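You operate a simulated robot arm through the tools that you are given. There is no shell and no other tool.

The job below is to be done with a simulated two-armed robot. You get a single attempt, and the scene is never put back.

## Task
Find the loose band in the banding tray and shrink it tight.
Fine: It is in the wall-side row. Heater on; set the heat cup down over that can, again if need be, till its gauge shows 0.0 MM; one burst more splits it. Hands off the hot band, the cup's skirt and the gap under it; set it down on a can or its rest alone; don't stretch the lead or drop the cup. Cup back on its rest, heater off. Set down upright: heat cup.

It is judged by the outcome, as a careful person would: the job done as asked, and still so three seconds after it is handed in. It fails if anything else is knocked over, pushed out of place, dropped, spilled or broken.

## Robot
Two 6-joint arms with two-finger parallel grippers on one trunk that stands fixed in place. Base frame: the origin is at the foot of the trunk, x ahead of it, y to its left, z up; the work surface is at about z = 72. Readings come in cm, degrees, newtons and seconds.
The left shoulder is at [28, 18.5, 113], the right one opposite. With the tool pointing down near the work surface each hand reaches from about 18 to 90 cm from the base axis, measured 20 degrees to its own side. Payload 1.57 kg a hand.
The tool frame of a hand sits at the grasp point between the pads (the TCP): z along the fingers, y along the line on which they close. The tips reach 3 cm beyond it. Largest opening 8 cm; finger width 1.7, thickness 1.2; the body of the gripper, 4 by 8.2 cm, starts 8 cm behind the TCP.
Orientation is that of the tool frame in the base frame, as a unit quaternion [w, x, y, z]. With the fingers straight down and closing along the base's y, the tool's x points along the base's -x, its y along +y and its z along -z.

## Interface
- The arms move only by the tool play_rows. It takes "left_moves", "right_moves" or both (then of equal length, played together; a hand with none holds still); each is a list of rows, each a list of 7 numbers: the shift along the base's x, y, z in cm, then the turn, a rotation vector about the base's x, y, z in degrees, then the opening, from 0 (shut) to 1 (fully open). In form: [[x, y, z, wx, wy, wz, jaw], ...]. A call has 1 to 20 rows; each row is the pose to reach, as a shift and turn from the pose commanded when the call began. Each row takes 0.2 s and may step no farther than 5 cm and 8.6 degrees from the row before; otherwise, or with a gripper value out of range, the whole call is refused. A pose out of reach is approached as far as the arm can. The call stops where the force on the tool passes 50 N (or 10 N more than at its start, if that is more) or the arm is blocked; 0.2 s more then pass. Each finger travels about 15.3 cm/s and halts on what it meets, pressing with about 38 N; the grip force reading is that of the motor and also rises with nothing between the fingers. The clock runs only during rows and for 0.2 s after the last one: add rows that repeat a pose to give the fingers time. It gives the time, the measured TCP pose, the force on the tool (base axes), the opening and the grip force at its end, in the units of the frame above (readings bear some noise), with the torque about the TCP (base axes, N m) and any sound that the robot's microphone picked up, and new pictures: "views" is both (left out), scene, wrist or none (wrist: the cameras of the hands that moved).
- Cameras (640 x 400 px; columns grow to the right, rows downward): "scene" is now at [22.63, -3.99, 158.19]; the picture's right is [-0.59, -0.81, 0.00], its down [-0.60, 0.44, -0.67] and it looks along [0.54, -0.40, -0.74] (base axes); focal length 357 px, centre (320, 200). "left" rides on the left gripper at [7.2, 0.7, -12.2] in its tool frame; the picture's right is [-0.09, 1.00, 0.00], its down [-0.84, -0.08, -0.54] and it looks along [-0.54, -0.05, 0.84] (tool axes); focal length 238 px, centre (320, 200). "right" rides on the right gripper at [7.2, -0.7, -12.2] in its tool frame; the picture's right is [0.09, 1.00, 0.00], its down [-0.84, 0.08, -0.54] and it looks along [-0.54, 0.05, 0.84] (tool axes); focal length 238 px, centre (320, 200). There is no depth. A picture from a camera that has moved, and an enlarged one, comes with that camera's place and axes in the base frame and with its lens. The place of the scene camera against the robot may be out by one fixed shift of up to 1.8 cm in any direction.
- raise_lower(by): slides the trunk up (or, below 0, down) by that many cm; the arms and the scene camera ride with it, the base frame stays. It gives what a move gives, with no picture.
- turn_head(pan, tilt): turns the head with the scene camera to pan (to the left, within 86 degrees either way) and tilt (down, from -29 to 69), counted from straight ahead of the robot. It gives what a move gives, and a new picture of the scene camera.
- enlarge(camera, box): a new picture of the part [left, top, right, bottom] of that camera's present view, enlarged. No time passes.
- job_done(): hands the job in; it is judged then, once.

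Places have to be worked out from the pictures, the camera data and where the tool is seen. Open the grippers and draw the arms clear of the work before you hand the job in, unless the task says otherwise.

The tools are called as a command line: name --argument value ..., lists and objects as JSON in quotes. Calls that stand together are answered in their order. play_rows: Moves the arms, as the interface text tells. Its arguments: {"type":"object","properties":{"left_moves":{"type":"array"},"right_moves":{"type":"array"},"views":{"type":"string","enum":["both","scene","wrist","none"]}},"required":[]} The other tools are called the same way: raise_lower (by) slides the trunk up or down; turn_head (pan, tilt) turns the head that bears the scene camera; enlarge (camera, box) takes an enlarged picture of a part of a camera's view; job_done () hands the job in.

At the start:

```text
time: 0.0
left_ee_pos: [60.33, -8.31, 115.51]
left_orientation: [0.001, -0.001, 1.0, 0.0]
left_contact_force: [-0.2, 0.5, 1.0]
left_ft_torque: [-0.01, 0.04, 0.02]
left_gripper_width: 7.98
left_gripper_force: 0.0
right_ee_pos: [40.99, -45.02, 111.18]
right_orientation: [-0.001, 0.0, 1.0, 0.001]
right_contact_force: [-0.5, -0.5, -0.3]
right_ft_torque: [0.02, -0.05, 0.0]
right_gripper_width: 8.0
right_gripper_force: 0.1
trunk travel left (down, up): [-82.5, 16.5]
head pan, tilt: [-36.1, 47.6]
```

scene: 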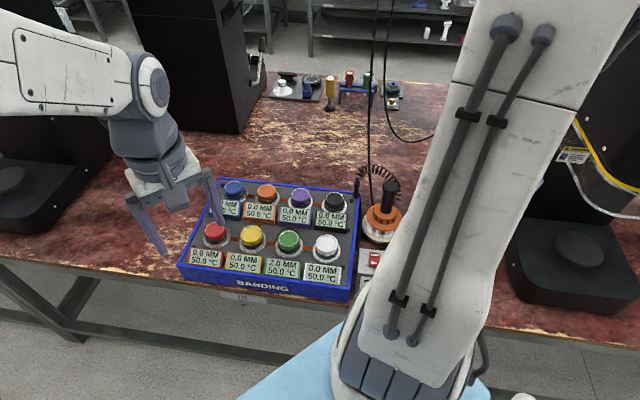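
right: 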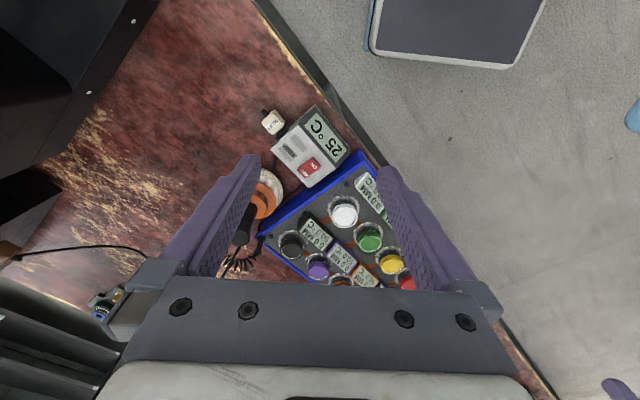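
left: 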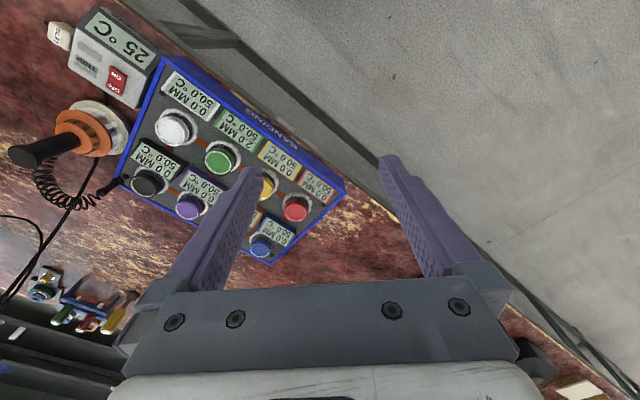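

I'll look closely at the tray, the gauges, the heat cup and the heater box before moving anything.

enlarge --camera "scene" --box '[170, 160, 410, 310]'

enlarge --camera "left" --box '[0, 0, 350, 270]'

enlarge --camera "right" --box '[210, 90, 430, 300]'

```text
2.67 times, centred on (290, 235) of scene
camera zoom: at [22.63, -3.99, 158.19], right [-0.59, -0.81, 0.0], down [-0.6, 0.44, -0.67], along [0.54, -0.4, -0.74], focal length 953 px, centre (400, 107)
```

zoom: 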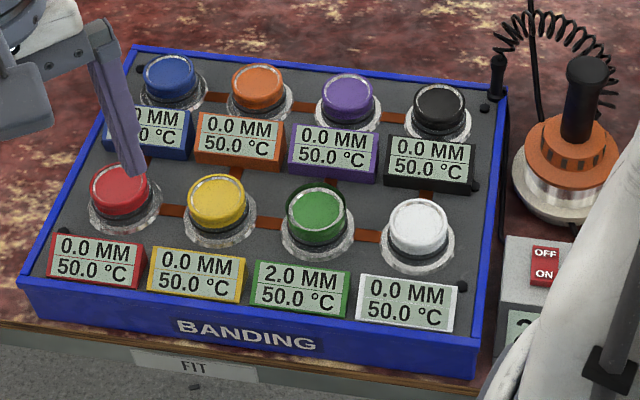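

```text
1.48 times, centred on (175, 135) of left
camera zoom: at [53.26, -7.58, 127.75], right [0.09, 1.0, 0.0], down [0.84, -0.08, 0.54], along [0.54, -0.05, -0.84], focal length 353 px, centre (535, 296)
```

zoom: 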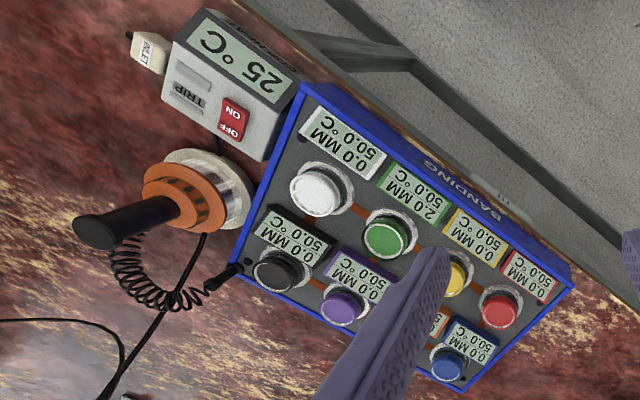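

```text
1.90 times, centred on (320, 195) of right
camera zoom: at [33.91, -45.72, 123.27], right [-0.09, 1.0, 0.0], down [0.84, 0.08, 0.54], along [0.54, 0.05, -0.84], focal length 454 px, centre (320, 210)
```

zoom: 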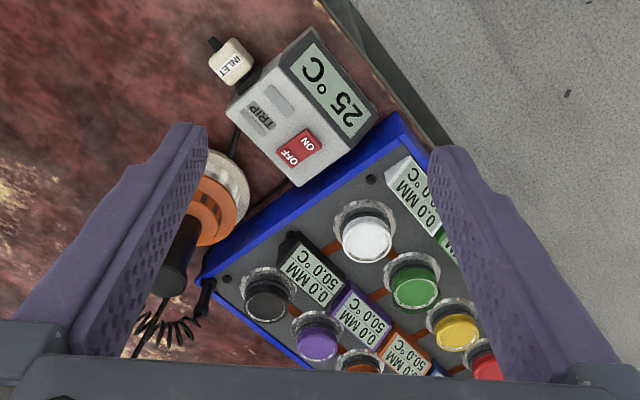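

Green reads 2.0 MM. The blue gauge is partly hidden, and I still need to know which side the wall is on. I'll enlarge the blue gauge and turn the head to look around.

enlarge --camera "left" --box '[220, 160, 350, 270]'

turn_head --pan -36 --tilt 10

turn_head --pan -86 --tilt 35

turn_head --pan 30 --tilt 25

```text
3.64 times, centred on (285, 215) of left
camera zoom: at [53.26, -7.58, 127.75], right [0.09, 1.0, 0.0], down [0.84, -0.08, 0.54], along [0.54, -0.05, -0.84], focal length 867 px, centre (447, 146)
```

zoom: 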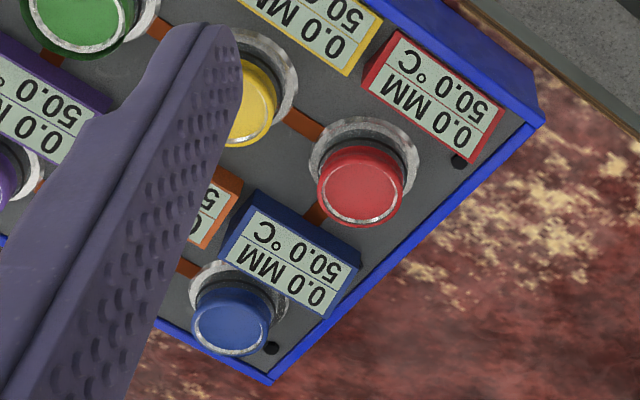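

```text
time: 1.0
left_ee_pos: [60.32, -8.15, 115.51]
left_orientation: [0.0, -0.001, 1.0, 0.001]
left_contact_force: [0.0, -0.9, -0.5]
left_ft_torque: [-0.03, 0.03, -0.02]
left_gripper_width: 8.01
left_gripper_force: 0.1
right_ee_pos: [40.99, -45.07, 111.19]
right_orientation: [-0.001, 0.0, 1.0, 0.0]
right_contact_force: [0.0, 0.4, 0.1]
right_ft_torque: [-0.03, -0.02, 0.0]
right_gripper_width: 8.01
right_gripper_force: 0.0
trunk travel left (down, up): [-82.5, 16.5]
head pan, tilt: [-36.0, 10.0]
camera scene: at [23.77, -4.79, 164.05], right [-0.59, -0.81, 0.0], down [-0.14, 0.1, -0.98], along [0.8, -0.58, -0.17], focal length 357 px, centre (320, 200)
```

scene: 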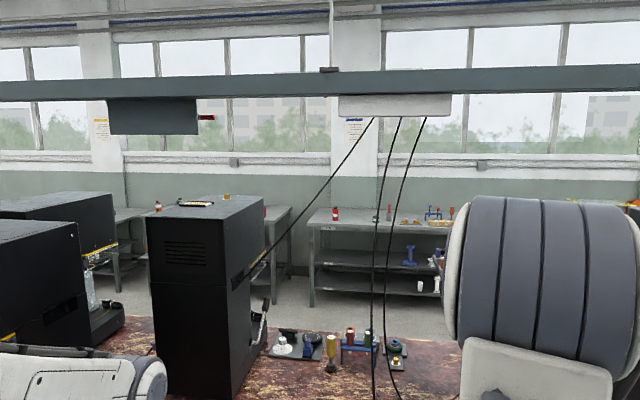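

```text
time: 2.2
left_ee_pos: [60.41, -8.18, 115.53]
left_orientation: [0.0, 0.0, 1.0, 0.0]
left_contact_force: [-1.2, -0.2, 0.1]
left_ft_torque: [0.02, 0.01, 0.01]
left_gripper_width: 8.0
left_gripper_force: 0.1
right_ee_pos: [41.04, -45.13, 111.18]
right_orientation: [0.0, 0.0, 1.0, 0.0]
right_contact_force: [0.5, 0.2, -0.2]
right_ft_torque: [0.0, -0.01, 0.01]
right_gripper_width: 8.01
right_gripper_force: 0.0
trunk travel left (down, up): [-82.5, 16.5]
head pan, tilt: [-85.9, 35.0]
camera scene: at [16.87, -8.11, 160.05], right [-1.0, -0.07, 0.0], down [-0.04, 0.57, -0.82], along [0.06, -0.82, -0.57], focal length 357 px, centre (320, 200)
```

scene: 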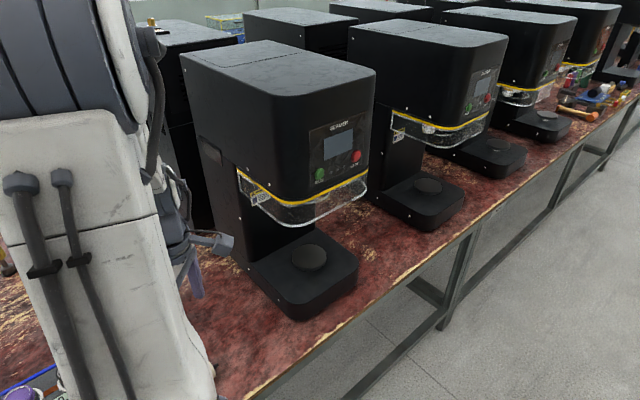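

```text
time: 4.2
left_ee_pos: [60.27, -8.29, 115.55]
left_orientation: [0.0, 0.0, 1.0, -0.001]
left_contact_force: [1.0, 0.4, 0.6]
left_ft_torque: [-0.05, -0.05, 0.01]
left_gripper_width: 7.99
left_gripper_force: 0.0
right_ee_pos: [40.98, -44.94, 111.09]
right_orientation: [0.0, 0.0, 1.0, 0.0]
right_contact_force: [0.4, -0.9, 1.1]
right_ft_torque: [-0.01, -0.01, 0.04]
right_gripper_width: 7.98
right_gripper_force: 0.0
trunk travel left (down, up): [-82.5, 16.5]
head pan, tilt: [30.0, 25.0]
camera scene: at [24.22, 5.28, 161.62], right [0.5, -0.87, 0.0], down [-0.37, -0.21, -0.91], along [0.79, 0.45, -0.42], focal length 357 px, centre (320, 200)
```

scene: 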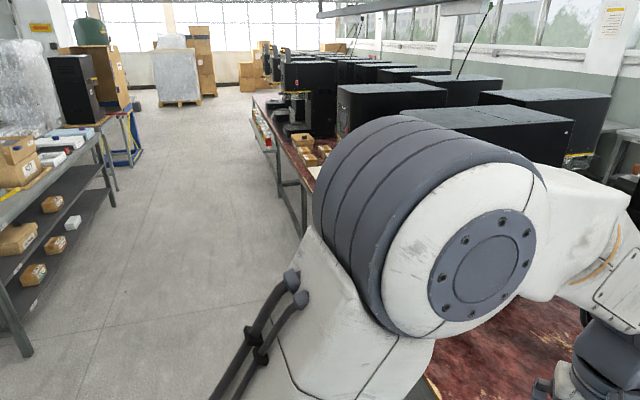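

The window wall lies beyond the bench, which would make blue, orange, purple and black the wall-side row. But only green reads 2.0 MM, so I need a clearer view. I'll first draw the left arm back and up, away from the tray.

play_rows --left_moves '[[-2, 3, 1, 0, 0, 0, 1], [-4, 6, 2, 0, 0, 0, 1], [-6, 9, 3, 0, 0, 0, 1], [-8, 12, 4, 0, 0, 0, 1], [-10, 15, 5, 0, 0, 0, 1], [-12, 18, 6, 0, 0, 0, 1], [-14, 21, 7, 0, 0, 0, 1], [-16, 24, 8, 0, 0, 0, 1], [-18, 27, 8, 0, 0, 0, 1], [-20, 30, 8, 0, 0, 0, 1]]' --views "none"

turn_head --pan -34 --tilt 50

enlarge --camera "scene" --box '[170, 110, 430, 270]'

```text
time: 6.4
left_ee_pos: [47.19, 23.82, 120.47]
left_orientation: [-0.001, 0.0, 1.0, 0.0]
left_contact_force: [-0.8, 0.0, 0.8]
left_ft_torque: [0.0, 0.01, -0.01]
left_gripper_width: 7.99
left_gripper_force: 0.0
left hand out of reach, approached as far as the arm can: row 7, 8, 9, 10
right_ee_pos: [41.07, -44.89, 111.25]
right_orientation: [0.0, 0.0, 1.0, 0.0]
right_contact_force: [-0.6, 0.6, 0.9]
right_ft_torque: [0.01, -0.01, 0.02]
right_gripper_width: 8.0
right_gripper_force: 0.1
trunk travel left (down, up): [-82.5, 16.5]
head pan, tilt: [30.0, 25.0]
```

```text
time: 7.7
left_ee_pos: [47.31, 23.93, 120.54]
left_orientation: [-0.001, 0.001, 1.0, 0.001]
left_contact_force: [0.2, -0.1, 0.0]
left_ft_torque: [0.01, -0.01, 0.04]
left_gripper_width: 8.01
left_gripper_force: 0.0
right_ee_pos: [41.04, -45.08, 111.26]
right_orientation: [0.0, 0.0, 1.0, -0.001]
right_contact_force: [0.8, 0.1, 0.4]
right_ft_torque: [-0.02, 0.01, 0.02]
right_gripper_width: 7.99
right_gripper_force: 0.0
trunk travel left (down, up): [-82.5, 16.5]
head pan, tilt: [-34.0, 50.0]
camera scene: at [22.63, -3.62, 157.87], right [-0.56, -0.83, 0.0], down [-0.64, 0.43, -0.64], along [0.53, -0.36, -0.77], focal length 357 px, centre (320, 200)
```

scene: 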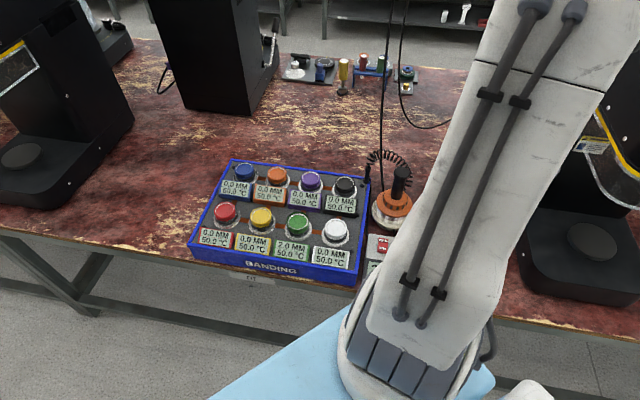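

```text
2.46 times, centred on (300, 190) of scene
camera zoom: at [22.63, -3.62, 157.87], right [-0.56, -0.83, 0.0], down [-0.64, 0.43, -0.64], along [0.53, -0.36, -0.77], focal length 880 px, centre (369, 225)
```

zoom: 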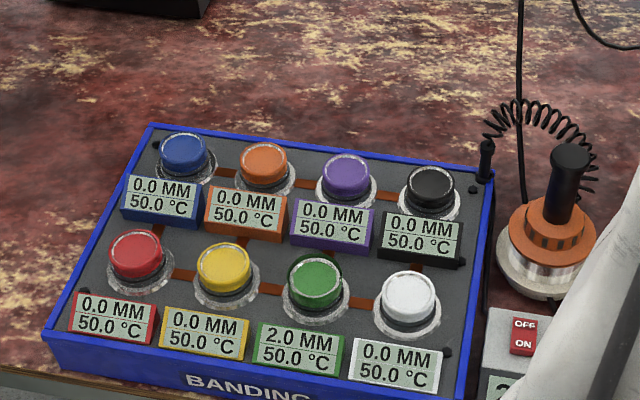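

All four gauges in the far row read 0.0. Green alone reads 2.0 MM, and its band visibly stands off the can. I'll lower the right hand for a closer look at the heater box and cup.

play_rows --right_moves '[[0, -1, -4, 0, 0, 0, 1], [0, -2, -8, 0, 0, 0, 1], [0, -3, -12, 0, 0, 0, 1], [0, -3, -12, 0, 0, 0, 1]]'

enlarge --camera "right" --box '[180, 40, 440, 290]'

```text
time: 8.7
left_ee_pos: [47.11, 23.89, 120.44]
left_orientation: [-0.001, 0.0, 1.0, 0.0]
left_contact_force: [0.4, 0.1, -0.8]
left_ft_torque: [0.02, 0.02, 0.0]
left_gripper_width: 8.0
left_gripper_force: 0.0
right_ee_pos: [41.02, -48.17, 99.09]
right_orientation: [0.0, 0.001, 1.0, 0.0]
right_contact_force: [-0.7, -0.2, -0.2]
right_ft_torque: [0.04, 0.03, 0.03]
right_gripper_width: 7.99
right_gripper_force: 0.0
trunk travel left (down, up): [-82.5, 16.5]
head pan, tilt: [-34.0, 50.0]
camera scene: at [22.64, -3.65, 157.87], right [-0.56, -0.83, 0.0], down [-0.64, 0.43, -0.64], along [0.53, -0.36, -0.77], focal length 357 px, centre (320, 200)
camera right: at [33.92, -48.88, 111.18], right [-0.09, 1.0, 0.0], down [0.84, 0.08, 0.54], along [0.54, 0.05, -0.84], focal length 238 px, centre (320, 200)
```

scene: 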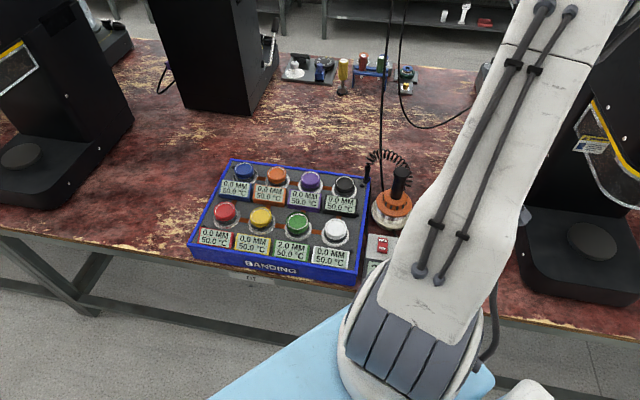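
right: 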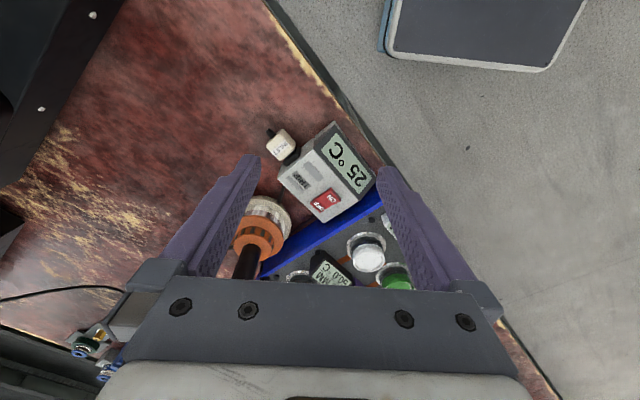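

```text
1.60 times, centred on (310, 165) of right
camera zoom: at [33.92, -48.88, 111.18], right [-0.09, 1.0, 0.0], down [0.84, 0.08, 0.54], along [0.54, 0.05, -0.84], focal length 381 px, centre (336, 256)
```

zoom: 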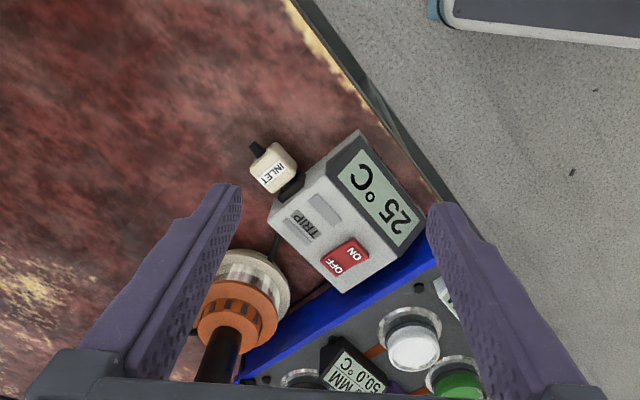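

The rocker switch on the heater's top is at about (54.5, -46, 79) and the cup's rest at about (63, -57). I'll move so the wrist camera faces the cup to measure its handle.

play_rows --right_moves '[[2.5, -3, 0, 0, 0, 0, 1], [5, -6, 0, 0, 0, 0, 1], [7, -9, 0, 0, 0, 0, 1], [7, -9, 0, 0, 0, 0, 1]]'

enlarge --camera "right" --box '[200, 80, 440, 290]'

enlarge --camera "scene" --box '[340, 130, 440, 260]'

```text
time: 9.7
left_ee_pos: [47.2, 23.81, 120.45]
left_orientation: [-0.001, 0.001, 1.0, 0.0]
left_contact_force: [0.2, -0.1, 0.1]
left_ft_torque: [-0.02, -0.01, -0.01]
left_gripper_width: 8.0
left_gripper_force: 0.1
right_ee_pos: [47.99, -57.2, 99.23]
right_orientation: [0.0, 0.0, 1.0, 0.001]
right_contact_force: [0.5, -0.8, 0.0]
right_ft_torque: [0.01, 0.0, -0.02]
right_gripper_width: 7.99
right_gripper_force: 0.1
trunk travel left (down, up): [-82.5, 16.5]
head pan, tilt: [-34.0, 50.0]
camera scene: at [22.64, -3.64, 157.87], right [-0.56, -0.83, 0.0], down [-0.64, 0.43, -0.64], along [0.53, -0.36, -0.77], focal length 357 px, centre (320, 200)
camera right: at [40.81, -57.9, 111.27], right [-0.09, 1.0, 0.0], down [0.84, 0.08, 0.54], along [0.54, 0.05, -0.84], focal length 238 px, centre (320, 200)
```

scene: 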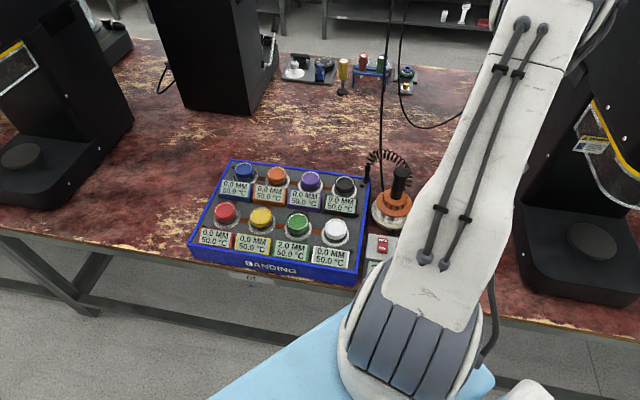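
right: 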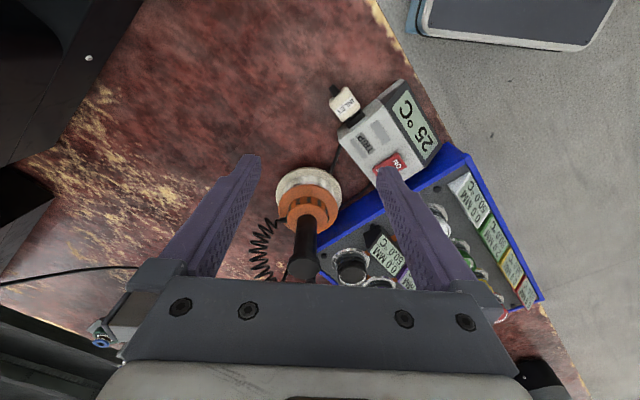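

```text
1.90 times, centred on (320, 185) of right
camera zoom: at [40.81, -57.9, 111.27], right [-0.09, 1.0, 0.0], down [0.84, 0.08, 0.54], along [0.54, 0.05, -0.84], focal length 454 px, centre (320, 229)
```

zoom: 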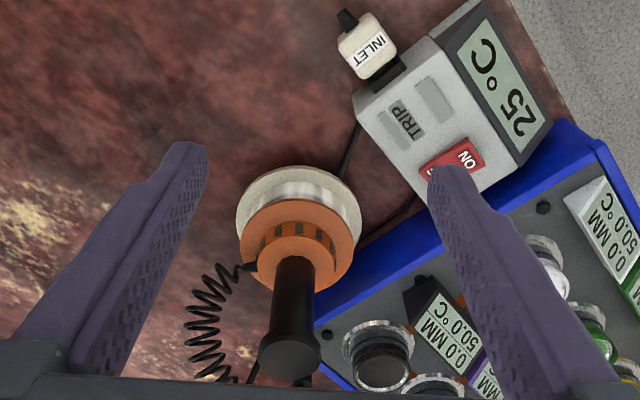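

```text
3.08 times, centred on (390, 195) of scene
camera zoom: at [22.64, -3.64, 157.87], right [-0.56, -0.83, 0.0], down [-0.64, 0.43, -0.64], along [0.53, -0.36, -0.77], focal length 1100 px, centre (105, 215)
```

zoom: 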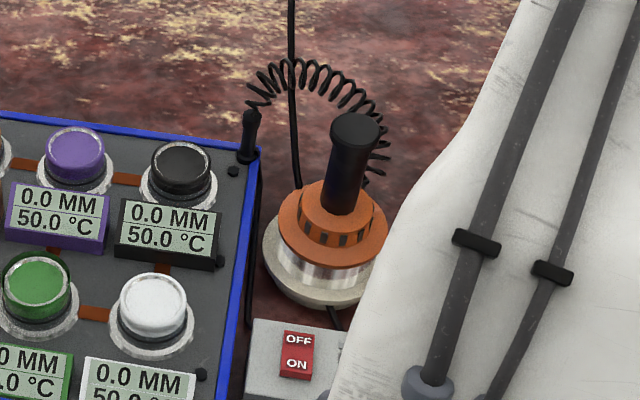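

The handle's top is at about (64.7, -57.7, 90) and it rises from about z = 81, with the cup standing on a round rest. Next I'll move the right wrist camera over the tray to measure the green can.

play_rows --right_moves '[[0.7, 4.5, 0, 0, 0, 0, 1], [1.4, 9, 0, 0, 0, 0, 1], [2.1, 13.5, 0, 0, 0, 0, 1], [2.8, 18, 0, 0, 0, 0, 1], [3.5, 22.5, 0, 0, 0, 0, 1], [4, 26, 0, 0, 0, 0, 1], [4, 26, 0, 0, 0, 0, 1]]'

enlarge --camera "right" --box '[200, 80, 440, 290]'

```text
time: 11.3
left_ee_pos: [47.3, 23.92, 120.46]
left_orientation: [-0.001, 0.0, 1.0, 0.0]
left_contact_force: [-0.3, -0.1, 0.4]
left_ft_torque: [0.01, 0.0, 0.02]
left_gripper_width: 7.96
left_gripper_force: 0.1
right_ee_pos: [52.06, -30.72, 99.18]
right_orientation: [0.0, 0.0, 1.0, 0.0]
right_contact_force: [-0.5, 0.8, -0.2]
right_ft_torque: [-0.05, 0.02, -0.03]
right_gripper_width: 7.99
right_gripper_force: 0.1
trunk travel left (down, up): [-82.5, 16.5]
head pan, tilt: [-34.0, 50.0]
camera scene: at [22.63, -3.59, 157.87], right [-0.56, -0.83, 0.0], down [-0.64, 0.43, -0.64], along [0.53, -0.36, -0.77], focal length 357 px, centre (320, 200)
camera right: at [44.8, -31.51, 111.26], right [-0.09, 1.0, 0.0], down [0.84, 0.08, 0.54], along [0.54, 0.05, -0.84], focal length 238 px, centre (320, 200)
```

scene: 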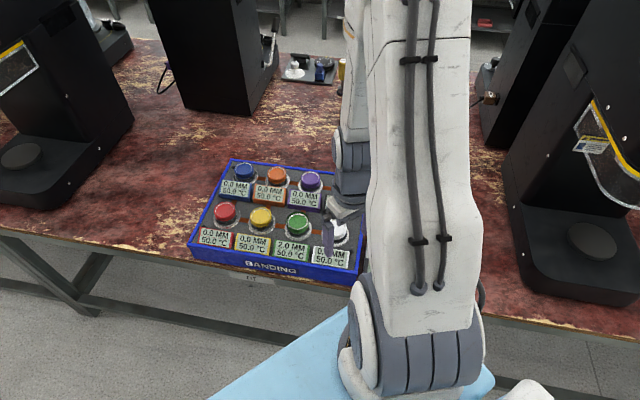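
right: 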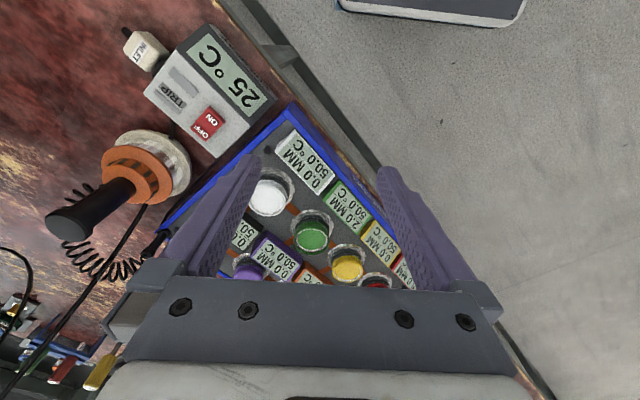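

```text
1.90 times, centred on (320, 185) of right
camera zoom: at [44.8, -31.51, 111.26], right [-0.09, 1.0, 0.0], down [0.84, 0.08, 0.54], along [0.54, 0.05, -0.84], focal length 454 px, centre (320, 229)
```

zoom: 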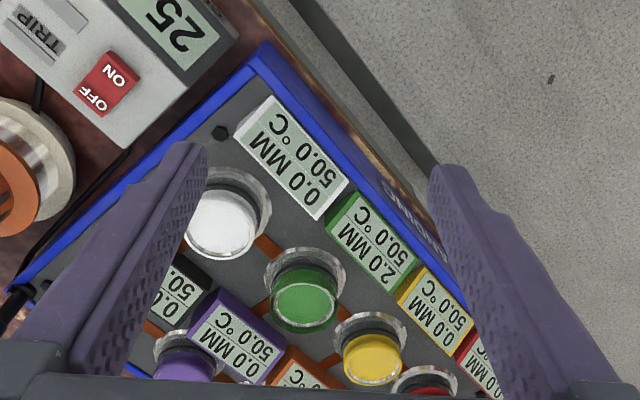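

Triangulating from two views puts the green can's top centre at about (71.6, -30.5, 81.3), with can pitch about 10 cm and the tray turned 45°. The ON end of the rocker is near (53.8, -44.7, 79), so I'll close the right fingers and hover above it.

play_rows --right_moves '[[0.5, -4.5, 0, 0, 0, 0, 0.5], [1, -9, -3, 0, 0, 0, 0], [1.8, -13.9, -6, 0, 0, 0, 0], [1.8, -13.9, -10, 0, 0, 0, 0], [1.8, -13.9, -14, 0, 0, 0, 0], [1.8, -13.9, -15.5, 0, 0, 0, 0], [1.8, -13.9, -15.5, 0, 0, 0, 0]]'

enlarge --camera "right" --box '[200, 80, 440, 290]'

enlarge --camera "scene" --box '[340, 180, 440, 290]'

```text
refused: row 2 steps farther than a row can; nothing moved
```

```text
1.90 times, centred on (320, 185) of right
camera zoom: at [44.8, -31.51, 111.26], right [-0.09, 1.0, 0.0], down [0.84, 0.08, 0.54], along [0.54, 0.05, -0.84], focal length 454 px, centre (320, 229)
```

zoom: 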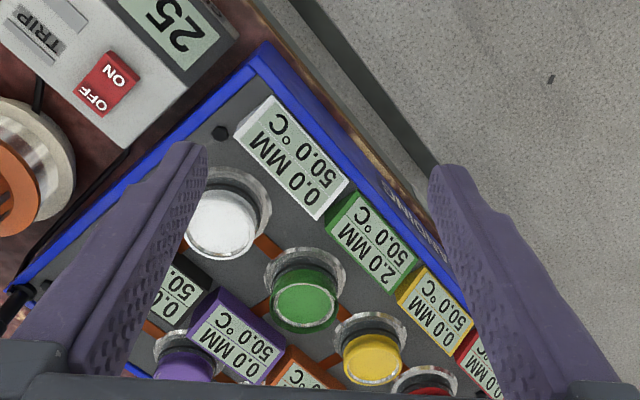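

```text
3.64 times, centred on (390, 235) of scene
camera zoom: at [22.63, -3.59, 157.87], right [-0.56, -0.83, 0.0], down [-0.64, 0.43, -0.64], along [0.53, -0.36, -0.77], focal length 1300 px, centre (66, 73)
```

zoom: 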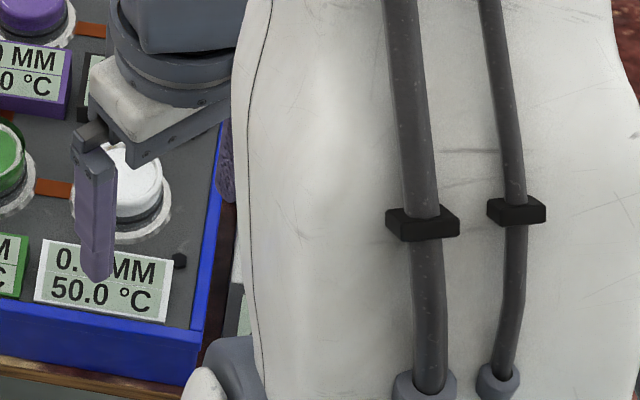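

That call was refused for too large a step, so I'll repeat the approach in smaller steps.

play_rows --right_moves '[[0.4, -3.5, 0, 0, 0, 0, 0.5], [0.8, -7, -1, 0, 0, 0, 0], [1.3, -10.5, -4, 0, 0, 0, 0], [1.8, -13.9, -7, 0, 0, 0, 0], [1.8, -13.9, -11, 0, 0, 0, 0], [1.8, -13.9, -14, 0, 0, 0, 0], [1.8, -13.9, -15.5, 0, 0, 0, 0], [1.8, -13.9, -15.5, 0, 0, 0, 0]]'

enlarge --camera "right" --box '[200, 80, 440, 290]'

```text
time: 13.1
left_ee_pos: [47.12, 23.9, 120.54]
left_orientation: [-0.001, 0.0, 1.0, 0.0]
left_contact_force: [0.2, 0.9, 0.2]
left_ft_torque: [0.01, -0.01, -0.02]
left_gripper_width: 8.02
left_gripper_force: 0.1
right_ee_pos: [53.76, -45.18, 83.53]
right_orientation: [0.001, 0.0, 1.0, 0.0]
right_contact_force: [0.1, 0.4, -0.6]
right_ft_torque: [-0.01, -0.05, 0.01]
right_gripper_width: 0.01
right_gripper_force: 20.9
trunk travel left (down, up): [-82.5, 16.5]
head pan, tilt: [-34.0, 50.0]
camera scene: at [22.63, -3.63, 157.87], right [-0.56, -0.83, 0.0], down [-0.64, 0.43, -0.64], along [0.53, -0.36, -0.77], focal length 357 px, centre (320, 200)
camera right: at [46.58, -45.86, 95.53], right [-0.09, 1.0, 0.0], down [0.84, 0.08, 0.54], along [0.54, 0.05, -0.84], focal length 238 px, centre (320, 200)
```

scene: 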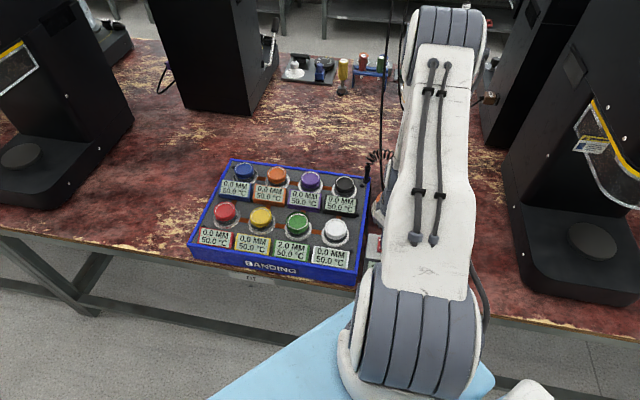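
right: 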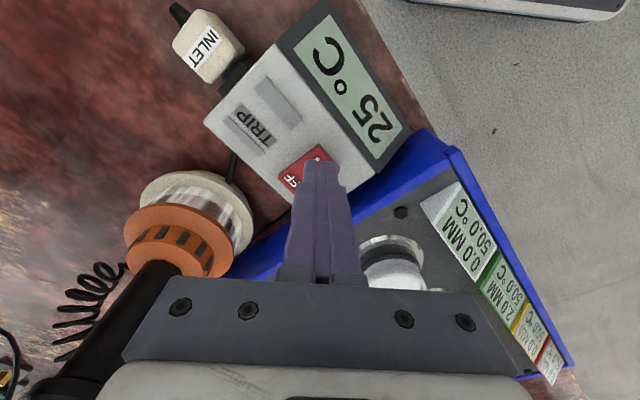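

```text
1.90 times, centred on (320, 185) of right
camera zoom: at [46.58, -45.86, 95.53], right [-0.09, 1.0, 0.0], down [0.84, 0.08, 0.54], along [0.54, 0.05, -0.84], focal length 454 px, centre (320, 229)
```

zoom: 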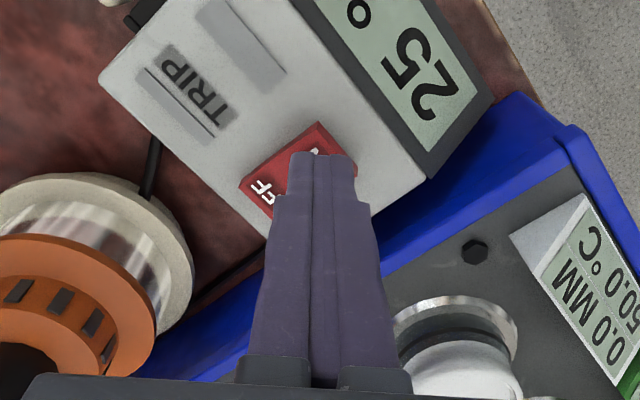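

The tips hover just over the ON half at z≈80.5. I'll shift slightly towards the ON end and press down slowly.

play_rows --right_moves '[[-0.4, 0.4, 0, 0, 0, 0, 0], [-0.4, 0.4, -0.5, 0, 0, 0, 0], [-0.4, 0.4, -1, 0, 0, 0, 0], [-0.4, 0.4, -1.4, 0, 0, 0, 0], [-0.4, 0.4, -1.8, 0, 0, 0, 0]]' --views "wrist"

enlarge --camera "right" --box '[200, 80, 440, 290]'

```text
time: 14.3
left_ee_pos: [47.09, 23.89, 120.49]
left_orientation: [-0.001, 0.0, 1.0, -0.001]
left_contact_force: [-0.4, -0.7, 0.0]
left_ft_torque: [-0.01, 0.03, 0.02]
left_gripper_width: 8.02
left_gripper_force: 0.1
right_ee_pos: [53.27, -44.53, 81.89]
right_orientation: [0.0, 0.0, 1.0, 0.0]
right_contact_force: [-1.4, 0.1, 1.9]
right_ft_torque: [0.02, 0.02, 0.01]
right_gripper_width: 0.01
right_gripper_force: 21.6
trunk travel left (down, up): [-82.5, 16.5]
head pan, tilt: [-34.0, 50.0]
camera right: at [46.21, -45.3, 93.93], right [-0.09, 1.0, 0.0], down [0.84, 0.08, 0.54], along [0.54, 0.05, -0.84], focal length 238 px, centre (320, 200)
```

right: 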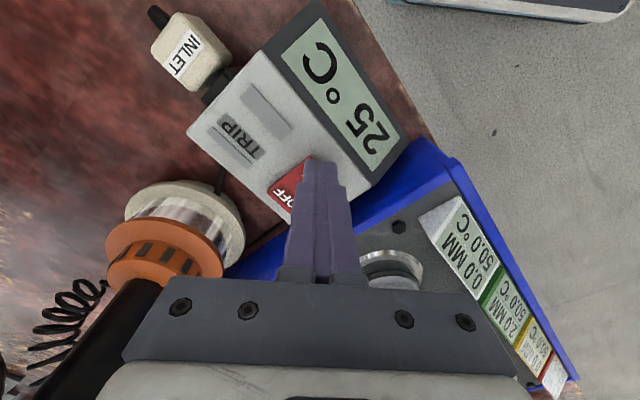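

```text
1.90 times, centred on (320, 185) of right
camera zoom: at [46.21, -45.3, 93.93], right [-0.09, 1.0, 0.0], down [0.84, 0.08, 0.54], along [0.54, 0.05, -0.84], focal length 454 px, centre (320, 229)
```

zoom: 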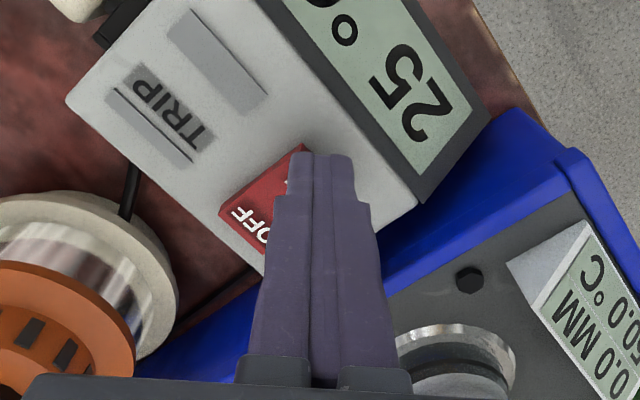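

Light contact of about 2 N began near tip z≈78.9. I'll press a little deeper.

play_rows --right_moves '[[0, 0, -0.2, 0, 0, 0, 0], [0, 0, -0.4, 0, 0, 0, 0], [0, 0, -0.6, 0, 0, 0, 0], [0, 0, -0.6, 0, 0, 0, 0]]' --views "wrist"

enlarge --camera "right" --box '[200, 80, 440, 290]'

```text
time: 15.3
left_ee_pos: [47.15, 23.94, 120.57]
left_orientation: [0.0, 0.0, 1.0, 0.0]
left_contact_force: [0.3, -0.5, -0.5]
left_ft_torque: [0.0, 0.01, -0.02]
left_gripper_width: 8.02
left_gripper_force: 0.0
right_ee_pos: [53.34, -44.64, 81.5]
right_orientation: [0.001, 0.001, 1.0, -0.001]
right_contact_force: [-8.8, 3.9, 46.7]
right_ft_torque: [-0.4, -0.11, -0.03]
right_gripper_width: 0.0
right_gripper_force: 21.5
trunk travel left (down, up): [-82.5, 16.5]
head pan, tilt: [-34.0, 50.0]
camera right: at [46.24, -45.25, 93.61], right [-0.09, 1.0, 0.0], down [0.84, 0.08, 0.54], along [0.54, 0.05, -0.84], focal length 238 px, centre (320, 200)
```

right: 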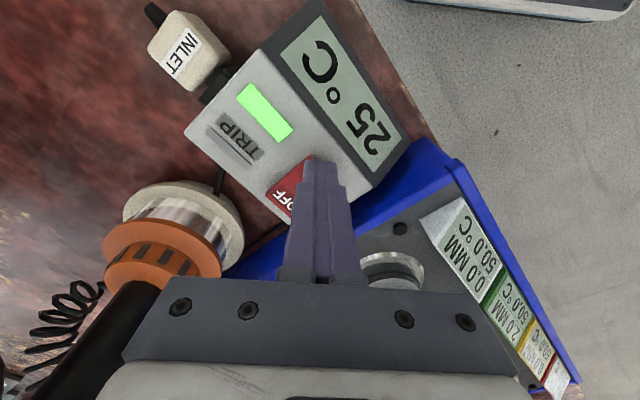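

```text
1.90 times, centred on (320, 185) of right
camera zoom: at [46.24, -45.25, 93.61], right [-0.09, 1.0, 0.0], down [0.84, 0.08, 0.54], along [0.54, 0.05, -0.84], focal length 454 px, centre (320, 229)
```

zoom: 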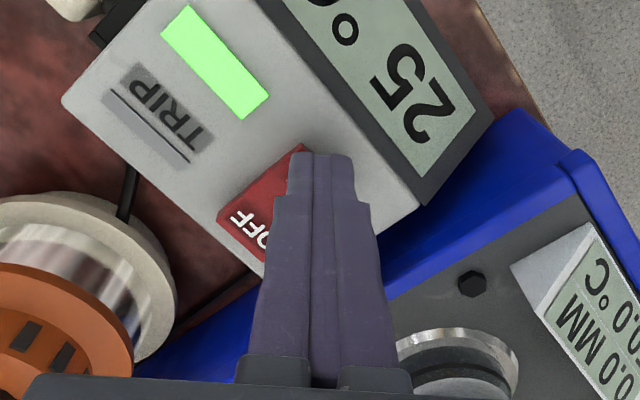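

The heater's green lamp is lit, so it is on. I'll lift off, open the fingers and move above the cup's handle.

play_rows --right_moves '[[0, 0, 3, 0, 0, 0, 0], [0, 0, 7.5, 0, 0, 0, 0], [0, 0, 12, 0, 0, 0, 0.5], [0, 0, 16, 0, 0, 0, 1], [2.3, -2.6, 18, 0, 0, 0, 1], [4.6, -5.2, 18, 0, 0, 0, 1], [6.9, -7.9, 18, 0, 0, 0, 1], [9.2, -10.5, 18, 0, 0, 0, 1], [11.3, -13, 18, 0, 0, 0, 1], [11.3, -13, 18, 0, 0, 0, 1]]'

enlarge --camera "right" --box '[200, 80, 440, 290]'

```text
time: 17.5
left_ee_pos: [47.21, 23.95, 120.41]
left_orientation: [-0.001, 0.001, 1.0, -0.001]
left_contact_force: [-0.1, 0.2, -0.3]
left_ft_torque: [0.03, 0.01, 0.04]
left_gripper_width: 8.0
left_gripper_force: 0.1
right_ee_pos: [64.75, -57.56, 99.36]
right_orientation: [-0.001, 0.001, 1.0, -0.001]
right_contact_force: [-0.9, -0.1, -0.8]
right_ft_torque: [0.0, 0.01, 0.04]
right_gripper_width: 7.99
right_gripper_force: 0.2
trunk travel left (down, up): [-82.5, 16.5]
head pan, tilt: [-34.0, 50.0]
camera scene: at [22.64, -3.64, 157.87], right [-0.56, -0.83, 0.0], down [-0.64, 0.43, -0.64], along [0.53, -0.36, -0.77], focal length 357 px, centre (320, 200)
camera right: at [57.59, -58.2, 111.52], right [-0.09, 1.0, 0.0], down [0.84, 0.08, 0.54], along [0.54, 0.05, -0.84], focal length 238 px, centre (320, 200)
```

scene: 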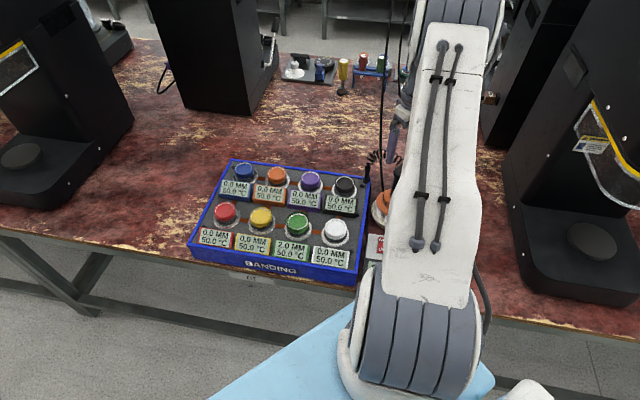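
right: 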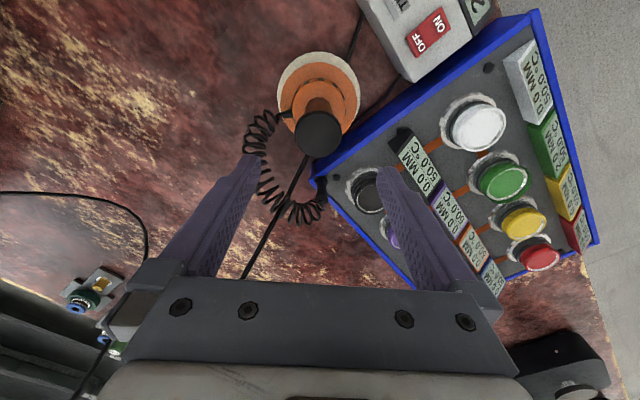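

```text
1.90 times, centred on (320, 185) of right
camera zoom: at [57.59, -58.2, 111.52], right [-0.09, 1.0, 0.0], down [0.84, 0.08, 0.54], along [0.54, 0.05, -0.84], focal length 454 px, centre (320, 229)
```

zoom: 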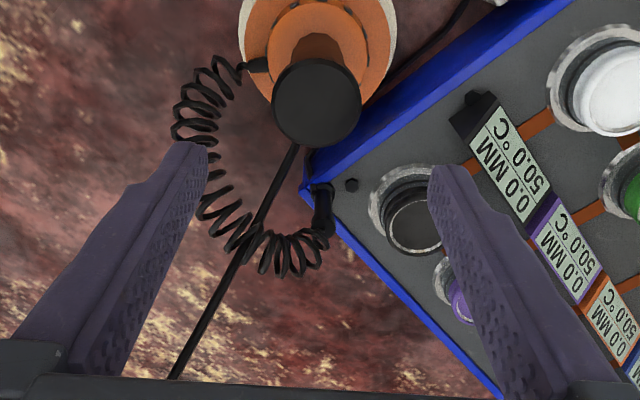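

The handle's top centre re-measures at about (64.1, -57.75, 90.7), and the lead's boss is on the cup's -y side. I'll yaw the hand -45° so the fingers close clear of the lead, and centre over the handle.

play_rows --right_moves '[[-0.1, 0, 0, 0, 0, -7.5, 1], [-0.2, -0.1, 0, 0, 0, -15, 1], [-0.3, -0.1, 0, 0, 0, -22.5, 1], [-0.5, -0.2, 0, 0, 0, -30, 1], [-0.6, -0.2, 0, 0, 0, -37.5, 1], [-0.65, -0.2, 0, 0, 0, -45, 1], [-0.65, -0.2, 0, 0, 0, -45, 1]]'

enlarge --camera "right" --box '[200, 60, 440, 280]'

enlarge --camera "scene" --box '[340, 100, 470, 260]'

```text
time: 19.1
left_ee_pos: [47.16, 23.85, 120.51]
left_orientation: [-0.001, 0.0, 1.0, -0.001]
left_contact_force: [0.0, -0.6, -0.7]
left_ft_torque: [-0.01, -0.02, -0.01]
left_gripper_width: 8.0
left_gripper_force: 0.0
right_ee_pos: [64.18, -57.77, 99.27]
right_orientation: [0.0, 0.384, 0.923, 0.0]
right_contact_force: [-0.8, -0.1, -0.3]
right_ft_torque: [0.01, 0.0, 0.0]
right_gripper_width: 8.0
right_gripper_force: 0.0
trunk travel left (down, up): [-82.5, 16.5]
head pan, tilt: [-34.0, 50.0]
camera scene: at [22.63, -3.62, 157.87], right [-0.56, -0.83, 0.0], down [-0.64, 0.43, -0.64], along [0.53, -0.36, -0.77], focal length 357 px, centre (320, 200)
camera right: at [58.62, -53.12, 111.4], right [0.64, 0.77, 0.0], down [0.65, -0.54, 0.54], along [0.42, -0.35, -0.84], focal length 238 px, centre (320, 200)
```

scene: 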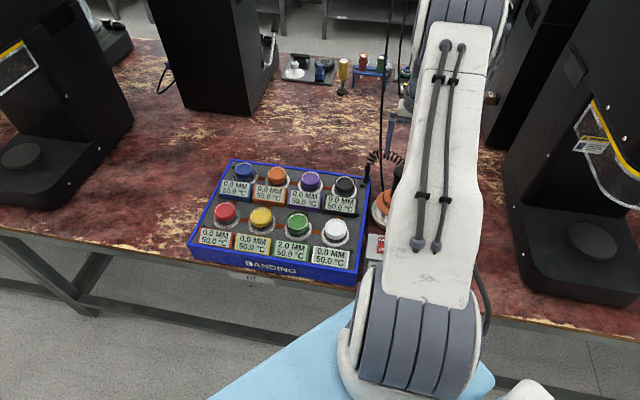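
right: 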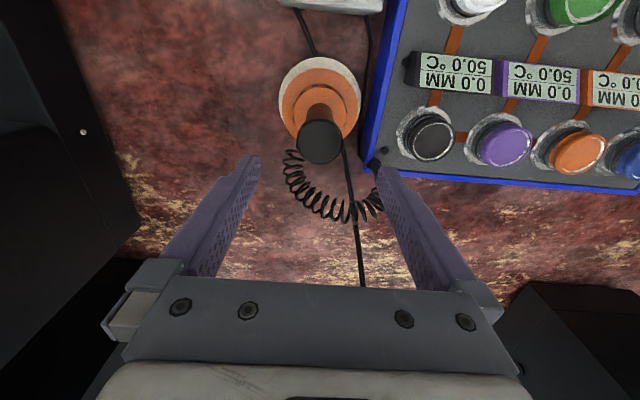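

```text
1.82 times, centred on (320, 170) of right
camera zoom: at [58.62, -53.12, 111.4], right [0.64, 0.77, 0.0], down [0.65, -0.54, 0.54], along [0.42, -0.35, -0.84], focal length 433 px, centre (320, 254)
```

zoom: 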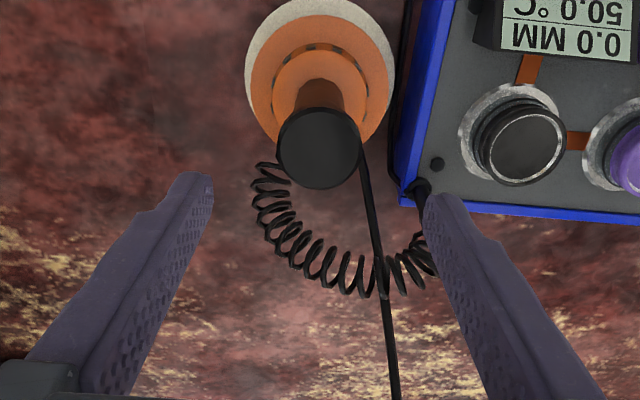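

```text
2.50 times, centred on (405, 180) of scene
camera zoom: at [22.63, -3.62, 157.87], right [-0.56, -0.83, 0.0], down [-0.64, 0.43, -0.64], along [0.53, -0.36, -0.77], focal length 893 px, centre (108, 250)
```

zoom: 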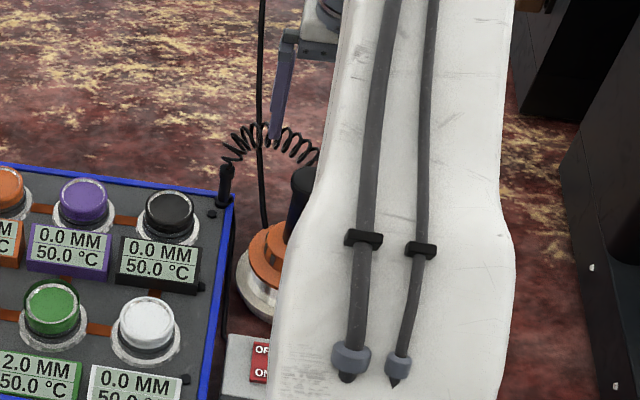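

The hand is centred over the handle and the lead is clear of both fingers' paths. I'll descend to TCP z≈86.8, which leaves the tips about 2.5 cm above the orange body, then close on the handle.

play_rows --right_moves '[[0, 0, -4, 0, 0, 0, 1], [0, 0, -8, 0, 0, 0, 1], [0, 0, -10.5, 0, 0, 0, 1], [0, 0, -12.4, 0, 0, 0, 1], [0, 0, -12.4, 0, 0, 0, 1]]' --views "wrist"

enlarge --camera "right" --box '[180, 40, 460, 280]'

```text
time: 20.3
left_ee_pos: [47.17, 23.99, 120.55]
left_orientation: [0.0, 0.0, 1.0, 0.0]
left_contact_force: [0.4, 0.2, -0.8]
left_ft_torque: [0.03, 0.01, 0.01]
left_gripper_width: 8.0
left_gripper_force: 0.0
right_ee_pos: [64.09, -57.69, 86.74]
right_orientation: [0.0, 0.383, 0.924, -0.001]
right_contact_force: [-0.4, -0.2, -0.6]
right_ft_torque: [0.01, -0.01, -0.03]
right_gripper_width: 7.99
right_gripper_force: 0.0
trunk travel left (down, up): [-82.5, 16.5]
head pan, tilt: [-34.0, 50.0]
camera right: at [58.52, -53.09, 98.78], right [0.64, 0.77, 0.0], down [0.65, -0.54, 0.54], along [0.42, -0.35, -0.84], focal length 238 px, centre (320, 200)
```

right: 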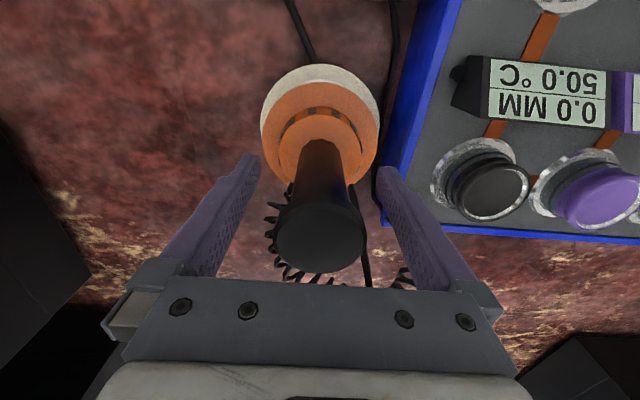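

```text
1.67 times, centred on (320, 160) of right
camera zoom: at [58.52, -53.09, 98.78], right [0.64, 0.77, 0.0], down [0.65, -0.54, 0.54], along [0.42, -0.35, -0.84], focal length 397 px, centre (320, 267)
```

zoom: 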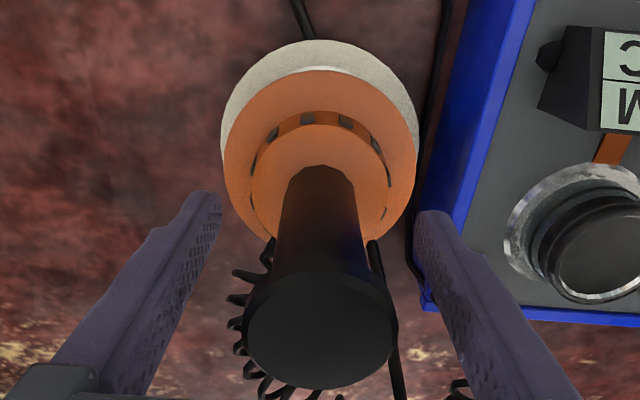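

The handle has a slightly wider cap at about z 88.7–90.7. I'll raise the hand 1.7 cm so the pads sit on the cap, then close and watch the grip.

play_rows --right_moves '[[0, 0, 1.7, 0, 0, 0, 1], [0, 0, 1.7, 0, 0, 0, 0.6], [0, 0, 1.7, 0, 0, 0, 0.3], [0, 0, 1.7, 0, 0, 0, 0.3], [0, 0, 1.7, 0, 0, 0, 0.3]]' --views "wrist"

```text
time: 21.5
left_ee_pos: [47.13, 23.87, 120.51]
left_orientation: [-0.001, 0.0, 1.0, 0.0]
left_contact_force: [-0.2, 0.1, 0.1]
left_ft_torque: [-0.02, 0.04, 0.01]
left_gripper_width: 8.0
left_gripper_force: 0.0
right_ee_pos: [64.23, -57.6, 88.61]
right_orientation: [0.001, 0.383, 0.924, 0.0]
right_contact_force: [-0.5, 0.2, 0.4]
right_ft_torque: [-0.02, -0.06, -0.01]
right_gripper_width: 4.12
right_gripper_force: 38.2
trunk travel left (down, up): [-82.5, 16.5]
head pan, tilt: [-34.0, 50.0]
camera right: at [58.64, -53.05, 100.6], right [0.64, 0.77, 0.0], down [0.65, -0.54, 0.54], along [0.42, -0.35, -0.84], focal length 238 px, centre (320, 200)
```

right: 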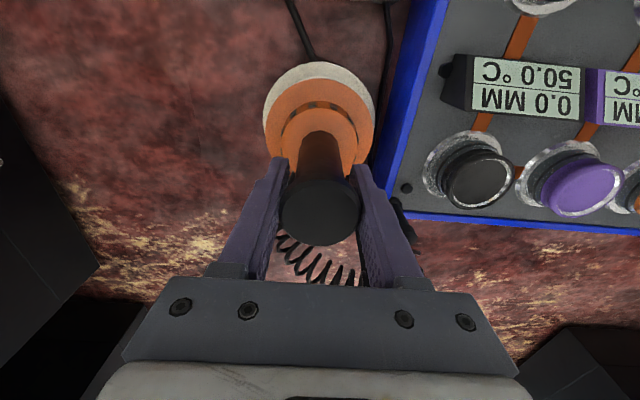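

The grip is firm at 4.1 cm and 38 N. I'll lift the cup straight up, first 1 cm and then higher.

play_rows --right_moves '[[0, 0, 0.5, 0, 0, 0, 0.3], [0, 0, 1, 0, 0, 0, 0.3], [0, 0, 2.5, 0, 0, 0, 0.3], [0, 0, 4.5, 0, 0, 0, 0.3], [0, 0, 4.5, 0, 0, 0, 0.3]]'

enlarge --camera "scene" --box '[280, 100, 440, 280]'

```text
time: 22.7
left_ee_pos: [47.19, 23.93, 120.47]
left_orientation: [-0.001, 0.0, 1.0, 0.0]
left_contact_force: [-0.4, -0.7, -0.6]
left_ft_torque: [0.02, 0.02, -0.02]
left_gripper_width: 7.99
left_gripper_force: 0.0
right_ee_pos: [64.1, -57.64, 93.27]
right_orientation: [0.001, 0.382, 0.924, 0.001]
right_contact_force: [0.4, -0.1, -2.5]
right_ft_torque: [0.02, 0.01, 0.0]
right_gripper_width: 4.12
right_gripper_force: 38.0
trunk travel left (down, up): [-82.5, 16.5]
head pan, tilt: [-34.0, 50.0]
camera scene: at [22.62, -3.62, 157.87], right [-0.56, -0.83, 0.0], down [-0.64, 0.43, -0.64], along [0.53, -0.36, -0.77], focal length 357 px, centre (320, 200)
camera right: at [58.58, -53.1, 105.23], right [0.64, 0.77, 0.0], down [0.65, -0.54, 0.54], along [0.42, -0.35, -0.84], focal length 238 px, centre (320, 200)
```

scene: 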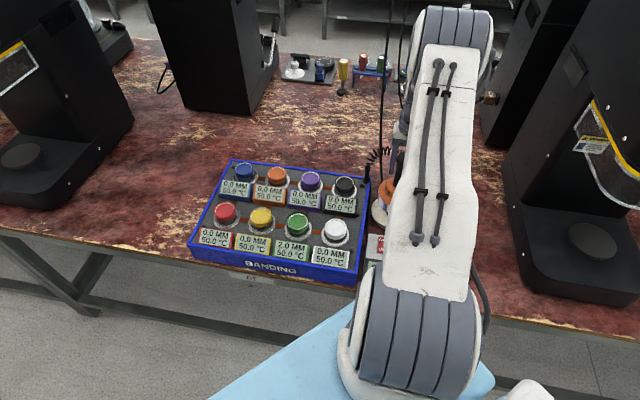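
right: 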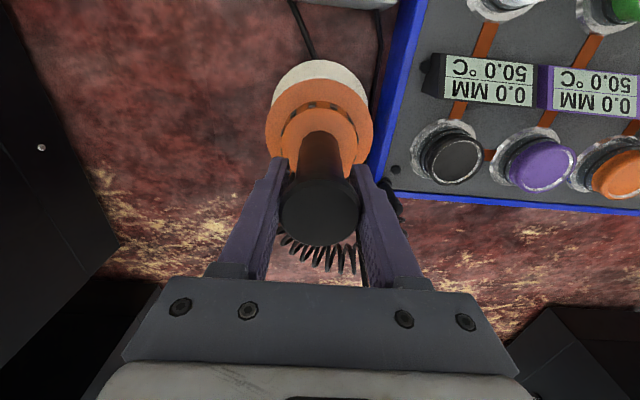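

```text
2.22 times, centred on (360, 190) of scene
camera zoom: at [22.62, -3.62, 157.87], right [-0.56, -0.83, 0.0], down [-0.64, 0.43, -0.64], along [0.53, -0.36, -0.77], focal length 794 px, centre (231, 222)
```

zoom: 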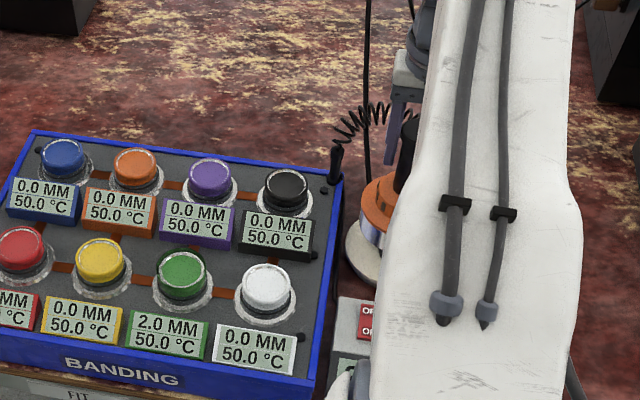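

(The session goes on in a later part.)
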